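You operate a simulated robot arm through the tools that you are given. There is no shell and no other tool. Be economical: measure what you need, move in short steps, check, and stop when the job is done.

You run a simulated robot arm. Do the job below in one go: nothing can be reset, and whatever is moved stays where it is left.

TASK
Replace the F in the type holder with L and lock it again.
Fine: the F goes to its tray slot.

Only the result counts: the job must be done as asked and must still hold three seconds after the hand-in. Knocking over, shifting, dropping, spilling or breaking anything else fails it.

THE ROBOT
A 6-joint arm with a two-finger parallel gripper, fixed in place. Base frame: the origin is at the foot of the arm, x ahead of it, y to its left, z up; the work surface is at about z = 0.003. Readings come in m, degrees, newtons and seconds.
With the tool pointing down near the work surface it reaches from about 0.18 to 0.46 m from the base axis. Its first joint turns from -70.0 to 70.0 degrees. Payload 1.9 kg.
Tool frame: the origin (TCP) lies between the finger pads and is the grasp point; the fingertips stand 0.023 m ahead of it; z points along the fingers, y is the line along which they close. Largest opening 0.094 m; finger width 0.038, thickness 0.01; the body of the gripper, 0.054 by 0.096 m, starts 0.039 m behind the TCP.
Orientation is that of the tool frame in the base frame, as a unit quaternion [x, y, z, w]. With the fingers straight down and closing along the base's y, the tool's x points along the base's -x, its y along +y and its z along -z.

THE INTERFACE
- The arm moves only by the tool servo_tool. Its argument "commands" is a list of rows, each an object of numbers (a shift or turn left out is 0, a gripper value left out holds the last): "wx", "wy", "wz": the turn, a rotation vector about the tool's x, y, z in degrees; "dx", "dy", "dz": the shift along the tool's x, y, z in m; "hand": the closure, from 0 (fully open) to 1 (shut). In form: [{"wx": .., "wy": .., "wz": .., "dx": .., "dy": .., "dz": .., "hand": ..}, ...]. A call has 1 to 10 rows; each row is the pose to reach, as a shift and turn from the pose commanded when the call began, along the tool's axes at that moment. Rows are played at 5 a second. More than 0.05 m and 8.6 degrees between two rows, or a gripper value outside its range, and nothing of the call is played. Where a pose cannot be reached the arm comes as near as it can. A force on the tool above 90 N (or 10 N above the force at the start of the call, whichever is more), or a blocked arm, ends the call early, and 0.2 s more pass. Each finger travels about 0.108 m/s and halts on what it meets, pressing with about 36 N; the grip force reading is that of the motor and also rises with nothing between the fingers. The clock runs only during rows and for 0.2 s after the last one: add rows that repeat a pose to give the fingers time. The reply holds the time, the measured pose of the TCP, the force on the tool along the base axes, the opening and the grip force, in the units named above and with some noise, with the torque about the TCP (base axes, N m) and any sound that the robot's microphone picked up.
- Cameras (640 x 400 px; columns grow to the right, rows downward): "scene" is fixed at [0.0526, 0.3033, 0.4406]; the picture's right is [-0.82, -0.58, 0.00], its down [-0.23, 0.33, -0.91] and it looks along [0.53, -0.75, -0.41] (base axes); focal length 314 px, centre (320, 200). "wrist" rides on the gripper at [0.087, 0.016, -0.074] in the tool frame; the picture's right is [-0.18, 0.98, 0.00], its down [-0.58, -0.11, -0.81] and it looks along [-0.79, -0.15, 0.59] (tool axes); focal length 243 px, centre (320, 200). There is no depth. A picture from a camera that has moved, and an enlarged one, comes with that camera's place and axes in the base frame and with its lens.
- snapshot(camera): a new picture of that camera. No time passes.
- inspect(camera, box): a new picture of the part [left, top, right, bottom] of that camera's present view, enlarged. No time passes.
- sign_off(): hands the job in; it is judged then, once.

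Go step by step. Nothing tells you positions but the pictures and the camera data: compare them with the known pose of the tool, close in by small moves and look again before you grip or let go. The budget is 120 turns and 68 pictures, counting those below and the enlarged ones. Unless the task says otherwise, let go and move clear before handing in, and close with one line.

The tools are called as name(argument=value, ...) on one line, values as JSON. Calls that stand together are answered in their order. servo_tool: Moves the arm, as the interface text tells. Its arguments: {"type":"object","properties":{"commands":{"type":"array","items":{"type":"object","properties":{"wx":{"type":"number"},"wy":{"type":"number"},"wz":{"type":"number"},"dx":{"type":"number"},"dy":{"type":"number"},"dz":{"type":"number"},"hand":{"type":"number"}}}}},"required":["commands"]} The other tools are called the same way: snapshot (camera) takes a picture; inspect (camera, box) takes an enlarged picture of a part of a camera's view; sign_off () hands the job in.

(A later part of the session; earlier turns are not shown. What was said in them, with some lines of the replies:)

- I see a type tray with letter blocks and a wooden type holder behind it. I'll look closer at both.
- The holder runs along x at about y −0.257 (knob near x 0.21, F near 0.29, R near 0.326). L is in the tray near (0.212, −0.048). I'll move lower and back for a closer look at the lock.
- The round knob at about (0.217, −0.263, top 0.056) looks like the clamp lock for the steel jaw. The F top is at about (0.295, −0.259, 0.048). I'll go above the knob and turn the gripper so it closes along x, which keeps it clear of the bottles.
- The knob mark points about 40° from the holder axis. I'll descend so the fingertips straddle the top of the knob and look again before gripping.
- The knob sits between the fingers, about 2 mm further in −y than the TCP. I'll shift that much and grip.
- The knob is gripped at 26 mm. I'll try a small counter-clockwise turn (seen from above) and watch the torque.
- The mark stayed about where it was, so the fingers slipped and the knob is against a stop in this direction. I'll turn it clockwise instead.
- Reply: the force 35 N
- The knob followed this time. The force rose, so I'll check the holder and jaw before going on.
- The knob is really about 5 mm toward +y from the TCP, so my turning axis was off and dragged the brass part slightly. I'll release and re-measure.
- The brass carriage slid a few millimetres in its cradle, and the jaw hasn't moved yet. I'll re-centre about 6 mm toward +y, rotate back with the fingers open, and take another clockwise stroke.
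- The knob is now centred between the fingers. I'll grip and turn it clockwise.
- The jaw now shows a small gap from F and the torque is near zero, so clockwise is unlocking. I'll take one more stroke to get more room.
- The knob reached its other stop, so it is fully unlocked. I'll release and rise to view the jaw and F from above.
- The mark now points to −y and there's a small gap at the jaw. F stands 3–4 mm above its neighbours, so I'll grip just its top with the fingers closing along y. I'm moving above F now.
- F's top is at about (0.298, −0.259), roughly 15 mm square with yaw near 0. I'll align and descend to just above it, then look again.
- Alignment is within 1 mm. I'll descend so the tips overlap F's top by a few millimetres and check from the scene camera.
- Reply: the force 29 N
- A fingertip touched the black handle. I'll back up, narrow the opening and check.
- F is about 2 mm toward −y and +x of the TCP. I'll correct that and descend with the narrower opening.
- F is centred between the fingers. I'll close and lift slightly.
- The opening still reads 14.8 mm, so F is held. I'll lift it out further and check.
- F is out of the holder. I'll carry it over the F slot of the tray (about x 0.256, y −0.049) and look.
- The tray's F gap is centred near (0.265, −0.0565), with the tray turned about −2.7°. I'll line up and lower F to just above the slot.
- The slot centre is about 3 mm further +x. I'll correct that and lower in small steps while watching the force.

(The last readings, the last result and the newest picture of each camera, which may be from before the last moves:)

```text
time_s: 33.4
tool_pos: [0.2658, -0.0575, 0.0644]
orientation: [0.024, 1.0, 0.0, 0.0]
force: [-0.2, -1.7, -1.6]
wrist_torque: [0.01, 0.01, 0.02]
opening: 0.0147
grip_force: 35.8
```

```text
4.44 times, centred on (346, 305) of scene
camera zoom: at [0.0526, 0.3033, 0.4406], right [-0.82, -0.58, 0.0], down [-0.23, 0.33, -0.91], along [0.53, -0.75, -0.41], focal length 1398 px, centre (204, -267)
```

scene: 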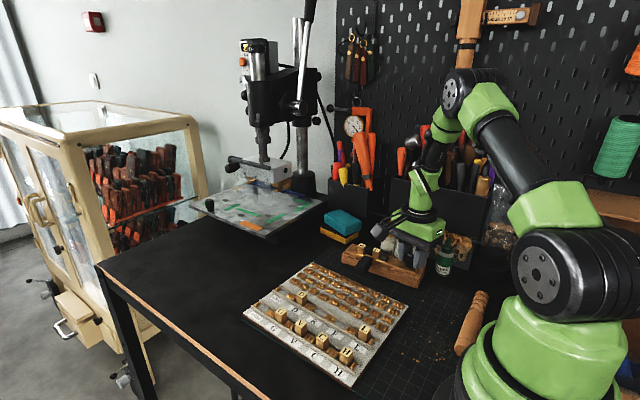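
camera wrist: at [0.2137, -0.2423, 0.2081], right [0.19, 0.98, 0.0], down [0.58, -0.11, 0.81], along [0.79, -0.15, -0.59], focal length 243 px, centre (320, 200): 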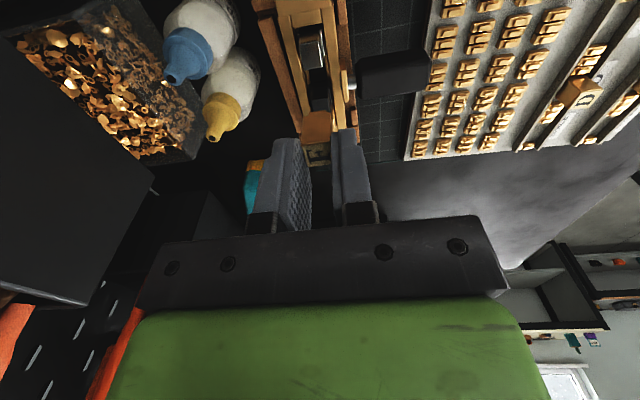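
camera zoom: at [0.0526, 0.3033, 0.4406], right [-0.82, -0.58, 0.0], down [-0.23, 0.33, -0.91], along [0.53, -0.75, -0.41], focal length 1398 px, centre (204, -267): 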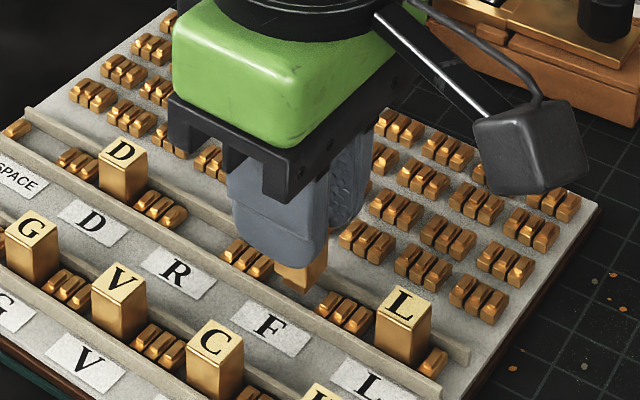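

servo_tool(commands=[{"dz": 0.003}, {"dz": 0.006}, {"dz": 0.006}])

```text
time_s: 34.2
tool_pos: [0.2659, -0.0571, 0.0593]
orientation: [0.024, 1.0, 0.0, 0.0]
force: [-0.2, -0.7, -0.4]
wrist_torque: [0.0, -0.06, 0.02]
opening: 0.0149
grip_force: 36.1
```

servo_tool(commands=[{"dz": 0.0015}, {"dz": 0.003}, {"dz": 0.0035}])

```text
time_s: 35.0
tool_pos: [0.2658, -0.0589, 0.0547]
orientation: [0.024, 1.0, 0.001, 0.0]
force: [-0.6, 0.0, 0.6]
wrist_torque: [0.0, -0.02, 0.01]
opening: 0.0148
grip_force: 35.7
```

servo_tool(commands=[{"dz": 0.001}, {"dz": 0.002}, {"dz": 0.002}])

inspect(camera="scene", box=[320, 285, 384, 335])

```text
time_s: 35.8
tool_pos: [0.2659, -0.0581, 0.0546]
orientation: [0.024, 1.0, -0.001, 0.0]
force: [0.6, 0.5, -0.3]
wrist_torque: [-0.04, 0.03, 0.02]
opening: 0.0148
grip_force: 35.8
```

```text
8.00 times, centred on (352, 310) of scene
camera zoom: at [0.0526, 0.3033, 0.4406], right [-0.82, -0.58, 0.0], down [-0.23, 0.33, -0.91], along [0.53, -0.75, -0.41], focal length 2516 px, centre (64, -680)
```

zoom: 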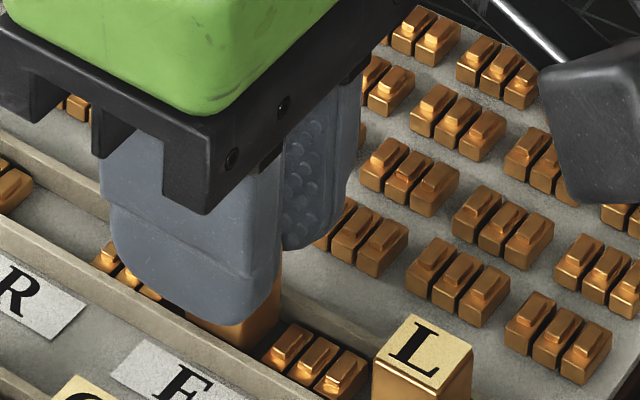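

servo_tool(commands=[{"dz": 0.001}, {"dz": 0.002}, {"dz": 0.003}, {"dz": 0.003}])

```text
time_s: 36.8
tool_pos: [0.2657, -0.058, 0.0512]
orientation: [0.025, 1.0, 0.0, 0.0]
force: [-6.6, 5.5, 29.4]
wrist_torque: [0.15, 0.34, -0.05]
opening: 0.0147
grip_force: 36.0
```

F is bottomed in the slot. I'll ease off, open and rise.

servo_tool(commands=[{"dz": -0.0015}, {"dz": -0.0015, "hand": 0.75}, {"dz": -0.0015, "hand": 0.75}, {"dz": -0.01}, {"dz": -0.04}, {"dz": -0.07}, {"dz": -0.07}])

inspect(camera="scene", box=[290, 260, 402, 350])

inspect(camera="wrist", box=[220, 0, 420, 160])

```text
time_s: 38.4
tool_pos: [0.2657, -0.0581, 0.1219]
orientation: [0.024, 1.0, 0.0, 0.0]
force: [0.0, 0.2, 0.2]
wrist_torque: [-0.01, -0.03, 0.04]
opening: 0.0235
grip_force: 0.1
```

```text
4.44 times, centred on (346, 305) of scene
camera zoom: at [0.0526, 0.3033, 0.4406], right [-0.82, -0.58, 0.0], down [-0.23, 0.33, -0.91], along [0.53, -0.75, -0.41], focal length 1398 px, centre (204, -267)
```

zoom: 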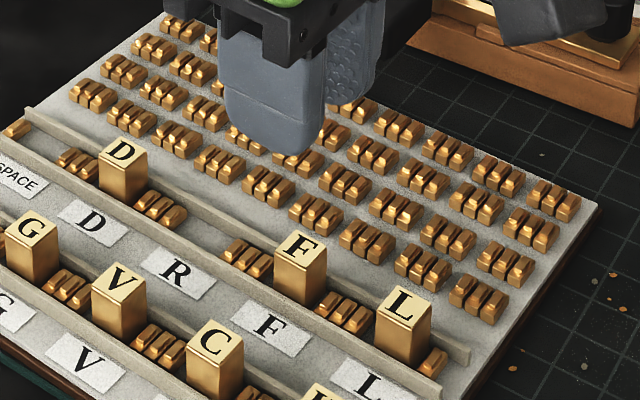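

```text
2.50 times, centred on (320, 80) of wrist
camera zoom: at [0.1807, -0.0373, 0.196], right [0.23, 0.97, 0.0], down [0.57, -0.14, 0.81], along [0.78, -0.19, -0.59], focal length 606 px, centre (320, 500)
```

zoom: 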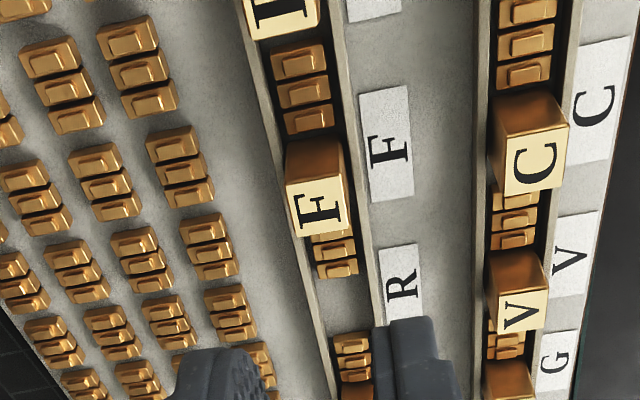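

F sits correctly in its slot. L is one pitch (about 46 mm) back along the row, so I'll move above it.

servo_tool(commands=[{"dx": 0.023}, {"dx": 0.046}, {"dx": 0.046, "dz": 0.03}, {"dx": 0.046, "dz": 0.057}, {"dx": 0.046, "dz": 0.057}])

inspect(camera="wrist", box=[220, 60, 420, 220])

```text
time_s: 39.6
tool_pos: [0.2199, -0.0558, 0.0628]
orientation: [0.025, 1.0, 0.0, 0.0]
force: [0.4, 0.0, 0.0]
wrist_torque: [-0.01, 0.02, -0.03]
opening: 0.0236
grip_force: 0.1
```

```text
2.50 times, centred on (320, 140) of wrist
camera zoom: at [0.1352, -0.0357, 0.1374], right [0.23, 0.97, 0.0], down [0.57, -0.14, 0.81], along [0.78, -0.19, -0.59], focal length 606 px, centre (320, 350)
```

zoom: 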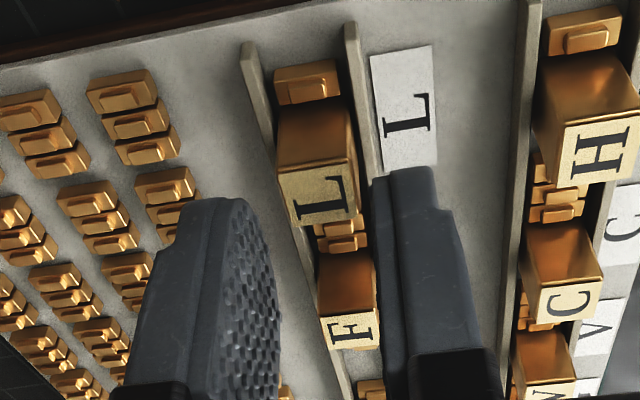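

L is about 2.7 mm closer to the base than the TCP. I'll correct, descend and grip its top like F.

servo_tool(commands=[{"dx": 0.0027}, {"dx": 0.0027, "dz": 0.005}, {"dx": 0.0027, "dz": 0.01}, {"dx": 0.0027, "dz": 0.01}])

inspect(camera="wrist", box=[220, 60, 420, 220])

```text
time_s: 40.6
tool_pos: [0.2168, -0.0552, 0.054]
orientation: [0.024, 1.0, 0.0, 0.0]
force: [-0.5, 0.6, -0.2]
wrist_torque: [0.0, 0.01, 0.0]
opening: 0.0235
grip_force: 0.1
```

```text
2.50 times, centred on (320, 140) of wrist
camera zoom: at [0.1314, -0.0355, 0.1288], right [0.23, 0.97, 0.0], down [0.57, -0.14, 0.81], along [0.78, -0.19, -0.59], focal length 606 px, centre (320, 350)
```

zoom: 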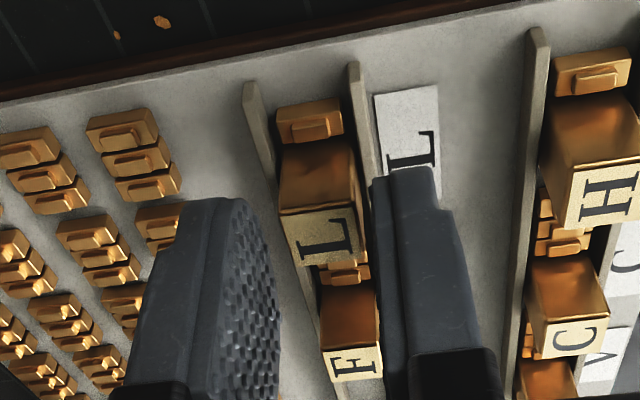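

L is centred. I'll grip and lift.

servo_tool(commands=[{"dz": 0.001}, {"dz": 0.001, "hand": 1}, {"dz": 0.001, "hand": 1}, {"dz": 0.001, "hand": 1}, {"dz": -0.01}, {"dz": -0.04}, {"dz": -0.08}, {"dz": -0.098}, {"dz": -0.098}])

inspect(camera="scene", box=[290, 200, 450, 350])

```text
time_s: 42.6
tool_pos: [0.2175, -0.0583, 0.151]
orientation: [0.024, 1.0, 0.0, 0.001]
force: [-0.5, -1.1, -0.4]
wrist_torque: [-0.01, 0.0, 0.0]
opening: 0.0147
grip_force: 35.5
```

```text
2.67 times, centred on (370, 275) of scene
camera zoom: at [0.0526, 0.3033, 0.4406], right [-0.82, -0.58, 0.0], down [-0.23, 0.33, -0.91], along [0.53, -0.75, -0.41], focal length 838 px, centre (187, 0)
```

zoom: 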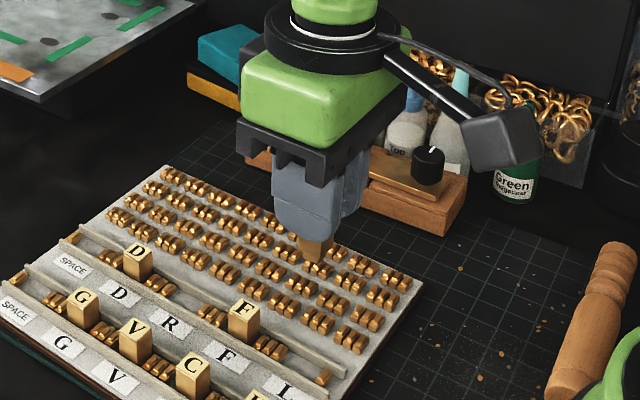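

L is held. I'll carry it above the holder gap.

servo_tool(commands=[{"dx": -0.018, "dy": -0.04}, {"dx": -0.036, "dy": -0.08, "wz": -1}, {"dx": -0.054, "dy": -0.12, "wz": -2}, {"dx": -0.072, "dy": -0.16, "wz": -2.7}, {"dx": -0.0894, "dy": -0.1977, "wz": -2.7}, {"dx": -0.0894, "dy": -0.1977, "wz": -2.7}, {"dx": -0.0894, "dy": -0.1977, "wz": -2.7}])

inspect(camera="wrist", box=[220, 0, 420, 160])

```text
time_s: 44.2
tool_pos: [0.2975, -0.2581, 0.1514]
orientation: [0.001, 1.0, 0.0, 0.001]
force: [0.1, -0.1, -1.1]
wrist_torque: [0.0, 0.01, 0.02]
opening: 0.0149
grip_force: 35.9
```

```text
2.50 times, centred on (320, 80) of wrist
camera zoom: at [0.2111, -0.2415, 0.2261], right [0.19, 0.98, 0.0], down [0.58, -0.11, 0.81], along [0.79, -0.15, -0.59], focal length 606 px, centre (320, 500)
```

zoom: 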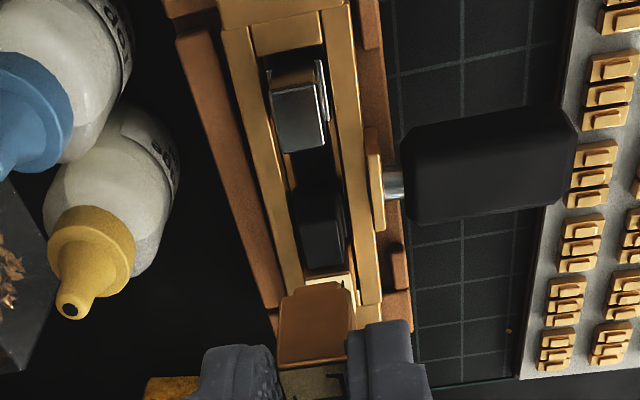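

The gap between jaw and spacer spans roughly x 0.289–0.310 at y −0.260. I'll align and descend to just above it.

servo_tool(commands=[{"dx": -0.0015, "dy": -0.002, "dz": 0.02}, {"dx": -0.0015, "dy": -0.002, "dz": 0.045}, {"dx": -0.0015, "dy": -0.002, "dz": 0.058}, {"dx": -0.0015, "dy": -0.002, "dz": 0.058}])

inspect(camera="wrist", box=[250, 60, 410, 185])

inspect(camera="scene", box=[350, 225, 430, 275])

```text
time_s: 45.2
tool_pos: [0.2981, -0.2606, 0.0936]
orientation: [0.001, 1.0, -0.001, 0.0]
force: [-1.4, 0.8, 2.9]
wrist_torque: [0.03, 0.01, -0.01]
opening: 0.0148
grip_force: 36.1
```

```text
3.20 times, centred on (330, 122) of wrist
camera zoom: at [0.2122, -0.2434, 0.1687], right [0.19, 0.98, 0.0], down [0.58, -0.11, 0.81], along [0.79, -0.15, -0.59], focal length 776 px, centre (288, 448)
```

zoom: 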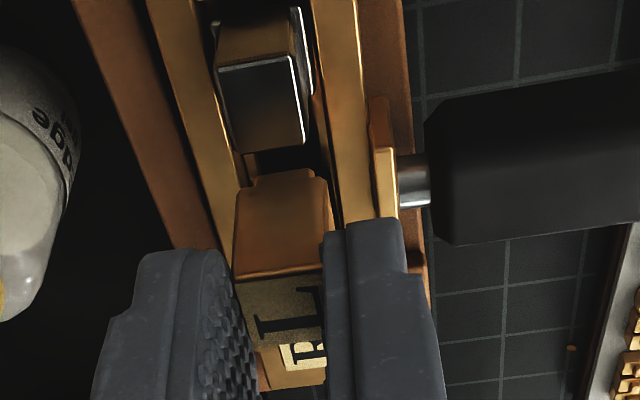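

```text
8.00 times, centred on (390, 250) of scene
camera zoom: at [0.0526, 0.3034, 0.4406], right [-0.82, -0.58, 0.0], down [-0.23, 0.33, -0.91], along [0.53, -0.75, -0.41], focal length 2516 px, centre (-240, -200)
```

zoom: 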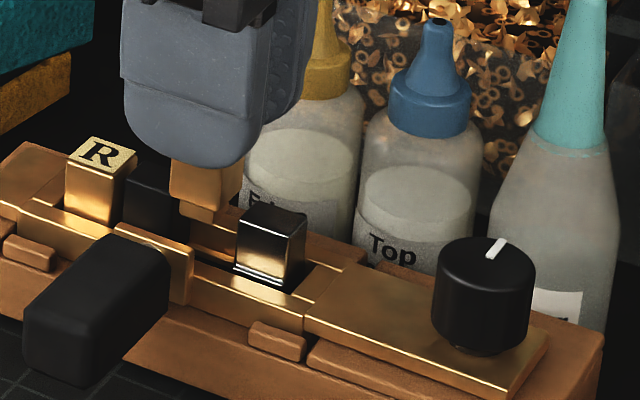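

L is about 2 mm too close to the spacer and 1 mm off in y. I'll correct and lower gently.

servo_tool(commands=[{"dx": 0.002, "dy": -0.001}, {"dx": 0.002, "dy": -0.001, "dz": 0.004}, {"dx": 0.002, "dy": -0.001, "dz": 0.009}, {"dx": 0.002, "dy": -0.001, "dz": 0.013}, {"dx": 0.002, "dy": -0.001, "dz": 0.013}])

inspect(camera="scene", box=[350, 225, 430, 275])

```text
time_s: 46.4
tool_pos: [0.2977, -0.2614, 0.0817]
orientation: [0.001, 1.0, 0.0, 0.0]
force: [-0.8, -1.2, 30.5]
wrist_torque: [-0.04, -0.19, 0.02]
opening: 0.015
grip_force: 36.2
```

```text
8.00 times, centred on (390, 250) of scene
camera zoom: at [0.0525, 0.3034, 0.4405], right [-0.82, -0.58, 0.0], down [-0.23, 0.33, -0.91], along [0.53, -0.75, -0.41], focal length 2516 px, centre (-240, -200)
```

zoom: 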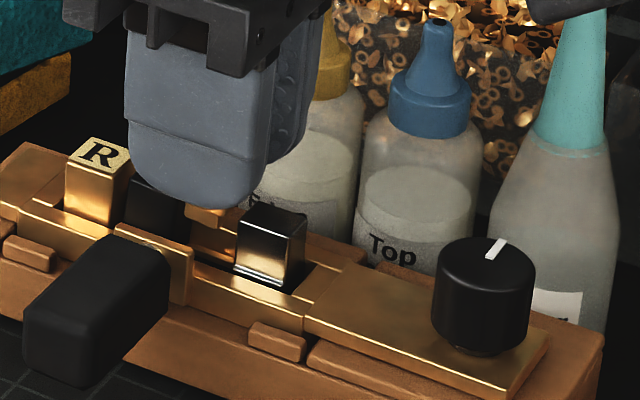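

L touched on its +x side, on the spacer edge. I'll back up, shift 2.5 mm toward the jaw and retry.

servo_tool(commands=[{"dz": -0.007}, {"dz": -0.007, "dx": 0.0025}, {"dz": -0.007, "dx": 0.0025}])

inspect(camera="wrist", box=[260, 70, 380, 170])

```text
time_s: 47.2
tool_pos: [0.2943, -0.2606, 0.087]
orientation: [0.001, 1.0, 0.0, 0.0]
force: [-1.0, -0.5, -1.1]
wrist_torque: [-0.02, 0.04, 0.0]
opening: 0.0149
grip_force: 35.9
```

```text
4.00 times, centred on (320, 120) of wrist
camera zoom: at [0.2073, -0.2442, 0.1621], right [0.19, 0.98, 0.0], down [0.58, -0.11, 0.81], along [0.79, -0.15, -0.59], focal length 970 px, centre (320, 520)
```

zoom: 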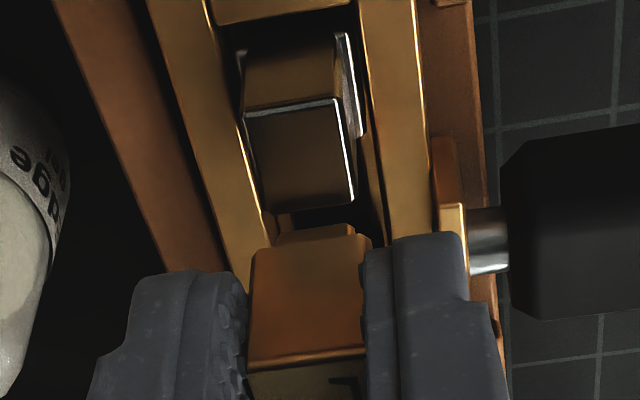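

L has slid up in the fingers and I'm not sure exactly where the gap edges are. I'll rise and look at the empty gap properly.

servo_tool(commands=[{"dz": -0.03}, {"dz": -0.065}, {"dz": -0.065}])

inspect(camera="wrist", box=[280, 0, 380, 100])

inspect(camera="scene", box=[350, 230, 400, 270])

```text
time_s: 48.0
tool_pos: [0.2924, -0.2616, 0.1528]
orientation: [0.0, 1.0, 0.0, 0.0]
force: [0.2, 0.3, -0.7]
wrist_torque: [-0.01, -0.01, 0.02]
opening: 0.0151
grip_force: 35.5
```

```text
4.00 times, centred on (330, 50) of wrist
camera zoom: at [0.2071, -0.2445, 0.2284], right [0.19, 0.98, 0.0], down [0.58, -0.11, 0.81], along [0.79, -0.15, -0.59], focal length 970 px, centre (280, 800)
```

zoom: 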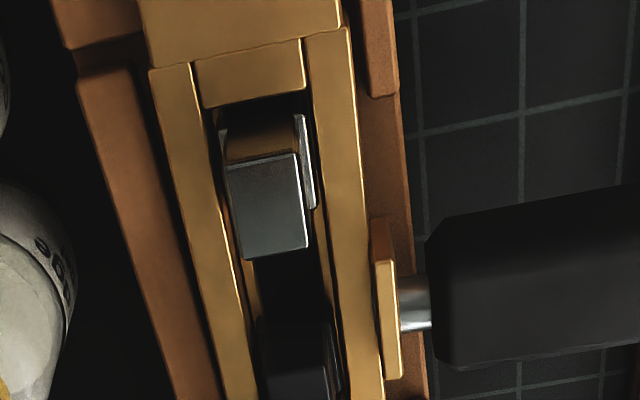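

```text
10.00 times, centred on (375, 250) of scene
camera zoom: at [0.0526, 0.3033, 0.4406], right [-0.82, -0.58, 0.0], down [-0.23, 0.33, -0.91], along [0.53, -0.75, -0.41], focal length 3144 px, centre (-230, -300)
```

zoom: 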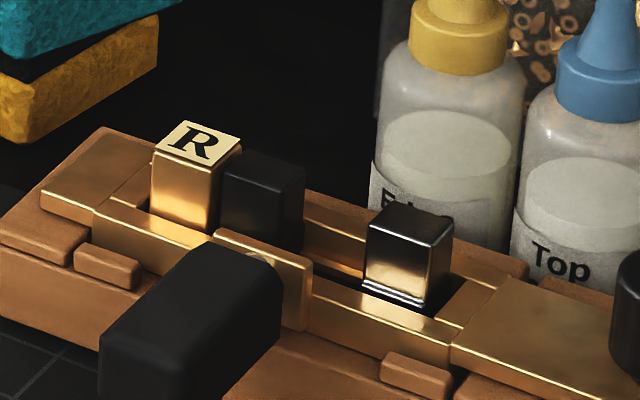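

The gap is about 20 mm wide and clear, and its centre is about 2 mm +x of L's present position. I'll shift, lower to just above the neighbours and check.

servo_tool(commands=[{"dx": -0.002, "dz": 0.03}, {"dx": -0.002, "dz": 0.06}, {"dx": -0.002, "dz": 0.068}, {"dx": -0.002, "dz": 0.068}, {"dx": -0.002, "dz": 0.068}])

inspect(camera="scene", box=[350, 230, 400, 270])

```text
time_s: 49.2
tool_pos: [0.2971, -0.2611, 0.0858]
orientation: [0.001, 1.0, 0.0, 0.0]
force: [0.3, -0.4, -0.8]
wrist_torque: [-0.03, -0.01, 0.0]
opening: 0.0146
grip_force: 35.7
```

```text
10.00 times, centred on (375, 250) of scene
camera zoom: at [0.0526, 0.3033, 0.4406], right [-0.82, -0.58, 0.0], down [-0.23, 0.33, -0.91], along [0.53, -0.75, -0.41], focal length 3144 px, centre (-230, -300)
```

zoom: 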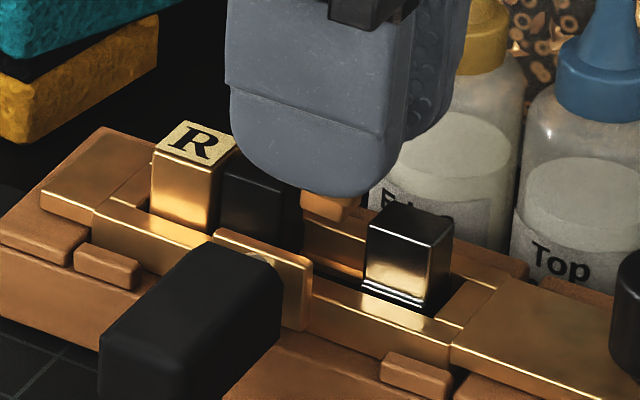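

L's foot is centred between spacer and jaw. I'll lower it into the gap.

servo_tool(commands=[{"dz": 0.004}, {"dz": 0.008}, {"dz": 0.01}, {"dz": 0.01}])

```text
time_s: 50.2
tool_pos: [0.2958, -0.2603, 0.0753]
orientation: [0.002, 1.0, 0.0, -0.001]
force: [0.5, -0.5, -0.1]
wrist_torque: [0.02, 0.0, 0.01]
opening: 0.0145
grip_force: 36.3
```

servo_tool(commands=[{"dz": 0.003}, {"dz": 0.006}, {"dz": 0.007}, {"dz": 0.007}])

inspect(camera="scene", box=[350, 230, 400, 270])

```text
time_s: 51.2
tool_pos: [0.2956, -0.2607, 0.0687]
orientation: [0.001, 1.0, 0.0, 0.0]
force: [-0.6, -0.3, 0.4]
wrist_torque: [0.0, -0.01, 0.02]
opening: 0.0148
grip_force: 36.3
```

```text
10.00 times, centred on (375, 250) of scene
camera zoom: at [0.0526, 0.3033, 0.4406], right [-0.82, -0.58, 0.0], down [-0.23, 0.33, -0.91], along [0.53, -0.75, -0.41], focal length 3144 px, centre (-230, -300)
```

zoom: 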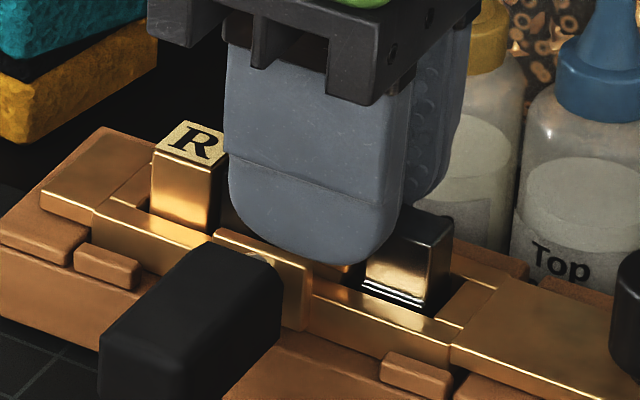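

L is partly inside the gap with no contact. I'll open slightly so it drops the last centimetre, guided on all sides.

servo_tool(commands=[{"hand": 0.8}, {"hand": 0.76}, {"hand": 0.76}, {"hand": 0.76}, {"dz": -0.02}, {"dz": -0.045}, {"dz": -0.045}])

inspect(camera="scene", box=[345, 230, 425, 290])

```text
time_s: 52.8
tool_pos: [0.2948, -0.2613, 0.1119]
orientation: [0.0, 1.0, -0.001, 0.0]
force: [-0.6, 0.0, -0.8]
wrist_torque: [-0.01, 0.01, -0.02]
opening: 0.0226
grip_force: 0.1
```

```text
6.67 times, centred on (385, 260) of scene
camera zoom: at [0.0526, 0.3033, 0.4406], right [-0.82, -0.58, 0.0], down [-0.23, 0.33, -0.91], along [0.53, -0.75, -0.41], focal length 2096 px, centre (-113, -200)
```

zoom: 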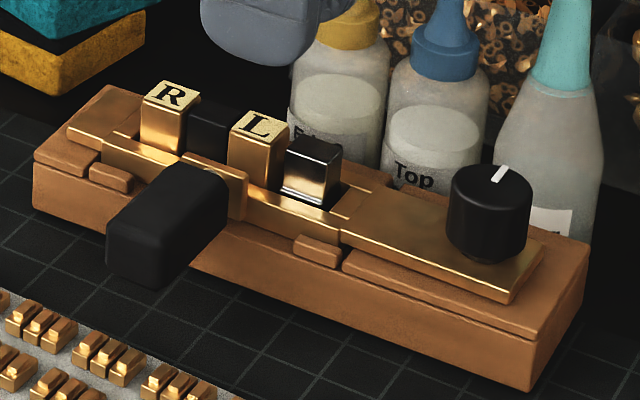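

L is seated between spacer and jaw. Next I'll go back to the knob (about 0.2175, −0.2585), rotated for a counter-clockwise locking stroke.

servo_tool(commands=[{"dz": -0.01, "dx": 0.01, "wz": 8}, {"dz": -0.01, "dx": 0.02, "wz": 16}, {"dz": -0.01, "dx": 0.03, "wz": 24}, {"dz": -0.01, "dx": 0.04, "wz": 32}, {"dz": -0.01, "dx": 0.05, "wz": 40}, {"dz": -0.01, "dx": 0.06, "wz": 48}, {"dz": -0.01, "dx": 0.07, "wz": 56}, {"dz": -0.01, "dx": 0.0773, "dy": 0.0028, "wz": 64}, {"dz": -0.01, "dx": 0.0773, "dy": 0.0028, "wz": 72, "hand": 0.5}, {"dz": -0.01, "dx": 0.0773, "dy": 0.0028, "wz": 80, "hand": 0.5}])

servo_tool(commands=[{"wz": 8}, {"wz": 16}, {"wz": 24}, {"wz": 32}, {"wz": 32}, {"wz": 32}])

inspect(camera="wrist", box=[240, 10, 400, 150])

```text
time_s: 55.0
tool_pos: [0.2191, -0.2571, 0.1217]
orientation: [0.645, 0.765, 0.0, -0.001]
force: [0.3, 0.1, -0.2]
wrist_torque: [0.0, 0.02, 0.0]
opening: 0.0471
grip_force: 0.1
```

```text
time_s: 56.4
tool_pos: [0.2173, -0.2567, 0.1222]
orientation: [0.83, 0.558, 0.0, 0.0]
force: [0.2, -0.2, 0.3]
wrist_torque: [0.05, 0.02, -0.02]
opening: 0.0472
grip_force: 0.1
```

```text
2.86 times, centred on (320, 80) of wrist
camera zoom: at [0.266, -0.1831, 0.1974], right [0.84, -0.54, 0.0], down [-0.32, -0.5, 0.81], along [-0.44, -0.68, -0.59], focal length 693 px, centre (320, 543)
```

zoom: 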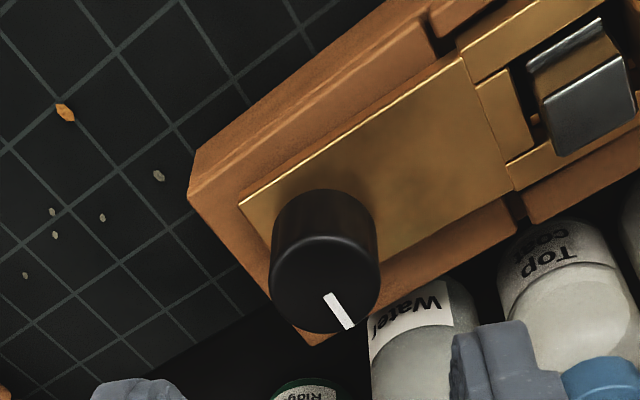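

The knob is nearly centred. I'll make a small correction, descend, grip, and turn counter-clockwise.

servo_tool(commands=[{"dx": -0.002, "dy": 0.0008, "dz": 0.03}, {"dx": -0.002, "dy": 0.0008, "dz": 0.0565}, {"dx": -0.002, "dy": 0.0008, "dz": 0.0565}, {"dx": -0.002, "dy": 0.0008, "dz": 0.0565, "hand": 1}, {"dx": -0.002, "dy": 0.0008, "dz": 0.0565, "hand": 1}, {"dx": -0.002, "dy": 0.0008, "dz": 0.0565, "hand": 1}])

servo_tool(commands=[{"wz": -8}, {"wz": -16}, {"wz": -24}, {"wz": -32}, {"wz": -40}, {"wz": -48}, {"wz": -56}, {"wz": -62}, {"wz": -62}])

```text
time_s: 57.8
tool_pos: [0.2195, -0.259, 0.0652]
orientation: [0.83, 0.558, 0.0, 0.001]
force: [-5.4, -0.8, -0.8]
wrist_torque: [-0.05, 0.43, -0.01]
opening: 0.026
grip_force: 35.7
```

```text
time_s: 59.8
tool_pos: [0.2183, -0.2588, 0.0648]
orientation: [0.423, 0.906, 0.0, 0.0]
force: [0.4, 0.0, -5.3]
wrist_torque: [-0.04, 0.64, -0.01]
opening: 0.0259
grip_force: 36.6
```

The stroke was smooth with little torque. I'll regrip and take a second one.

servo_tool(commands=[{"hand": 0.5}, {"hand": 0.5}, {"wz": 8}, {"wz": 16}, {"wz": 24}, {"wz": 32}, {"wz": 40}, {"wz": 48}, {"wz": 56}, {"wz": 62}])

inspect(camera="wrist", box=[240, 60, 480, 260])

```text
time_s: 62.0
tool_pos: [0.218, -0.2586, 0.0656]
orientation: [0.83, 0.557, 0.0, 0.0]
force: [0.0, -0.7, -1.0]
wrist_torque: [0.0, 0.02, 0.0]
opening: 0.0471
grip_force: 0.2
```

```text
2.00 times, centred on (360, 160) of wrist
camera zoom: at [0.2658, -0.1851, 0.1414], right [0.84, -0.54, 0.0], down [-0.32, -0.5, 0.81], along [-0.44, -0.68, -0.59], focal length 485 px, centre (240, 280)
```

zoom: 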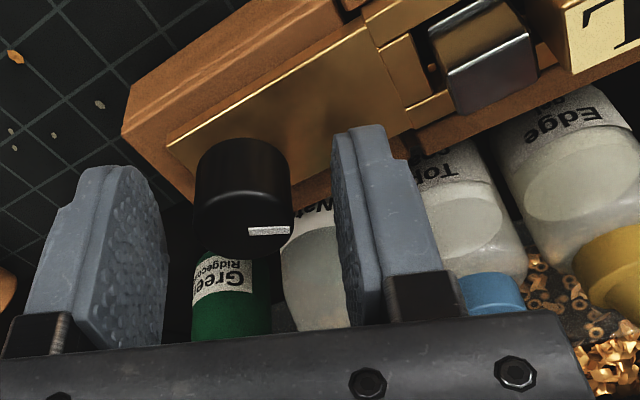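

The mark turned from −90° to about −33°. Continuing with the second stroke.

servo_tool(commands=[{"hand": 1}, {"hand": 1}, {"hand": 1}, {"wz": -8}, {"wz": -16}, {"wz": -24}, {"wz": -32}, {"wz": -40}, {"wz": -48}, {"wz": -48}])

servo_tool(commands=[{"wz": -7}, {"wz": -14}, {"wz": -14}])

```text
time_s: 64.2
tool_pos: [0.2173, -0.2588, 0.0678]
orientation: [0.53, 0.848, 0.0, 0.0]
force: [-7.3, -2.2, 16.1]
wrist_torque: [-0.04, -0.18, 0.02]
opening: 0.0241
grip_force: 36.1
```

```text
time_s: 65.0
tool_pos: [0.218, -0.2591, 0.0658]
orientation: [0.423, 0.906, 0.0, 0.001]
force: [-8.7, -6.0, 18.2]
wrist_torque: [0.05, -0.54, -0.66]
opening: 0.0244
grip_force: 35.7
```

The torque has risen to 0.66 Nm, so it's tightening. I'll take one more short stroke to confirm it's at the locking stop.

servo_tool(commands=[{"hand": 0.5}, {"hand": 0.5}, {"wz": 8}, {"wz": 16}, {"wz": 24}, {"wz": 30}, {"wz": 30, "hand": 1}, {"wz": 30, "hand": 1}, {"wz": 30, "hand": 1}])

servo_tool(commands=[{"wz": -6}, {"wz": -12}, {"wz": -18}, {"wz": -24}, {"wz": -24}])

inspect(camera="wrist", box=[240, 60, 520, 260])

```text
time_s: 67.0
tool_pos: [0.2176, -0.2587, 0.0676]
orientation: [0.643, 0.765, 0.0, 0.001]
force: [-1.9, 2.4, 11.9]
wrist_torque: [0.09, -0.26, 0.01]
opening: 0.0252
grip_force: 36.2
```

```text
time_s: 68.2
tool_pos: [0.2185, -0.2596, 0.0673]
orientation: [0.47, 0.883, 0.001, 0.001]
force: [-23.3, -7.5, 24.0]
wrist_torque: [-0.22, 0.22, -0.59]
opening: 0.0241
grip_force: 36.1
```

```text
2.00 times, centred on (380, 160) of wrist
camera zoom: at [0.1833, -0.1789, 0.1417], right [0.92, 0.4, 0.0], down [0.23, -0.54, 0.81], along [0.32, -0.74, -0.59], focal length 485 px, centre (200, 280)
```

zoom: 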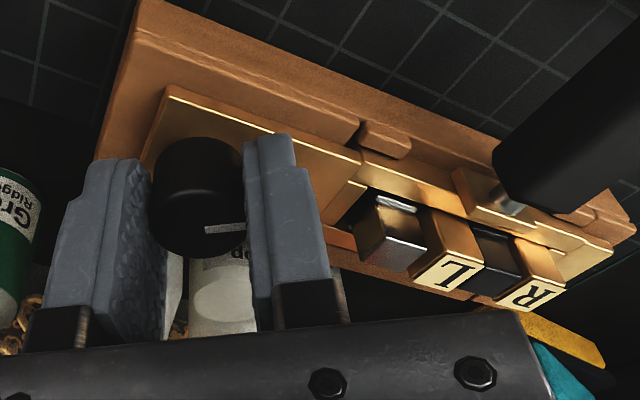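

The mark is back at its original locked angle with the jaw tight against L. I'll release, rise and do a final check.

servo_tool(commands=[{"hand": 0.5}, {"hand": 0.5}, {"hand": 0.4}, {"dz": -0.04}, {"dz": -0.085}, {"dz": -0.13}, {"dz": -0.13}])

inspect(camera="scene", box=[338, 225, 450, 295])

inspect(camera="wrist", box=[280, 0, 480, 130])

inspect(camera="scene", box=[230, 220, 450, 390])

```text
time_s: 69.8
tool_pos: [0.2166, -0.2589, 0.1959]
orientation: [0.47, 0.883, 0.0, 0.0]
force: [-0.6, -0.3, -0.3]
wrist_torque: [-0.02, 0.01, 0.02]
opening: 0.0562
grip_force: 0.1
```

```text
5.71 times, centred on (394, 260) of scene
camera zoom: at [0.0526, 0.3034, 0.4406], right [-0.82, -0.58, 0.0], down [-0.23, 0.33, -0.91], along [0.53, -0.75, -0.41], focal length 1797 px, centre (-103, -143)
```

zoom: 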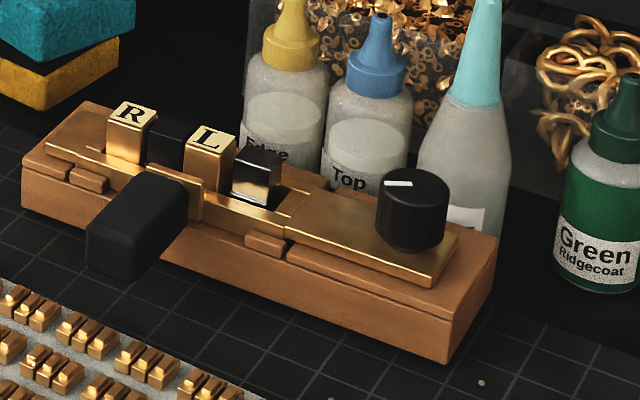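

```text
3.08 times, centred on (380, 65) of wrist
camera zoom: at [0.182, -0.179, 0.2714], right [0.92, 0.4, 0.0], down [0.23, -0.54, 0.81], along [0.32, -0.74, -0.59], focal length 746 px, centre (135, 615)
```

zoom: 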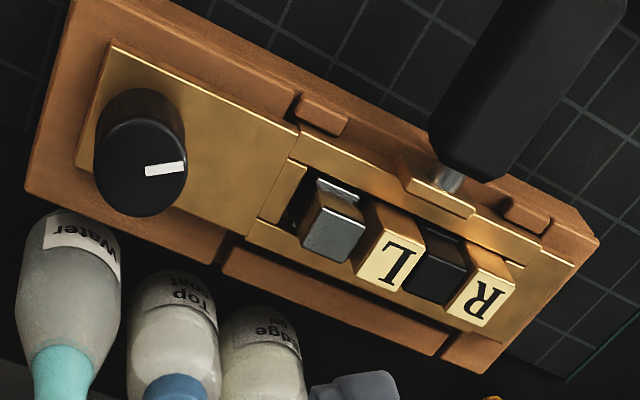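

```text
2.35 times, centred on (340, 305) of scene
camera zoom: at [0.0526, 0.3034, 0.4406], right [-0.82, -0.58, 0.0], down [-0.23, 0.33, -0.91], along [0.53, -0.75, -0.41], focal length 740 px, centre (273, -47)
```

zoom: 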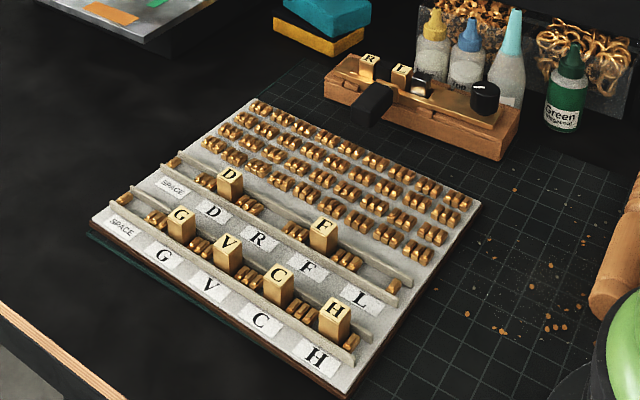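

F is in its tray slot, and L sits between the spacer and the jaw. The knob mark is back at the original locked angle and the arm is clear, so I'm handing in.

sign_off()

```text
The job is handed in.
```

L has replaced F in the type holder and the clamp is locked again. F is in its tray slot, and the brass carriage slid a few millimetres in its wooden cradle while I turned the knob.
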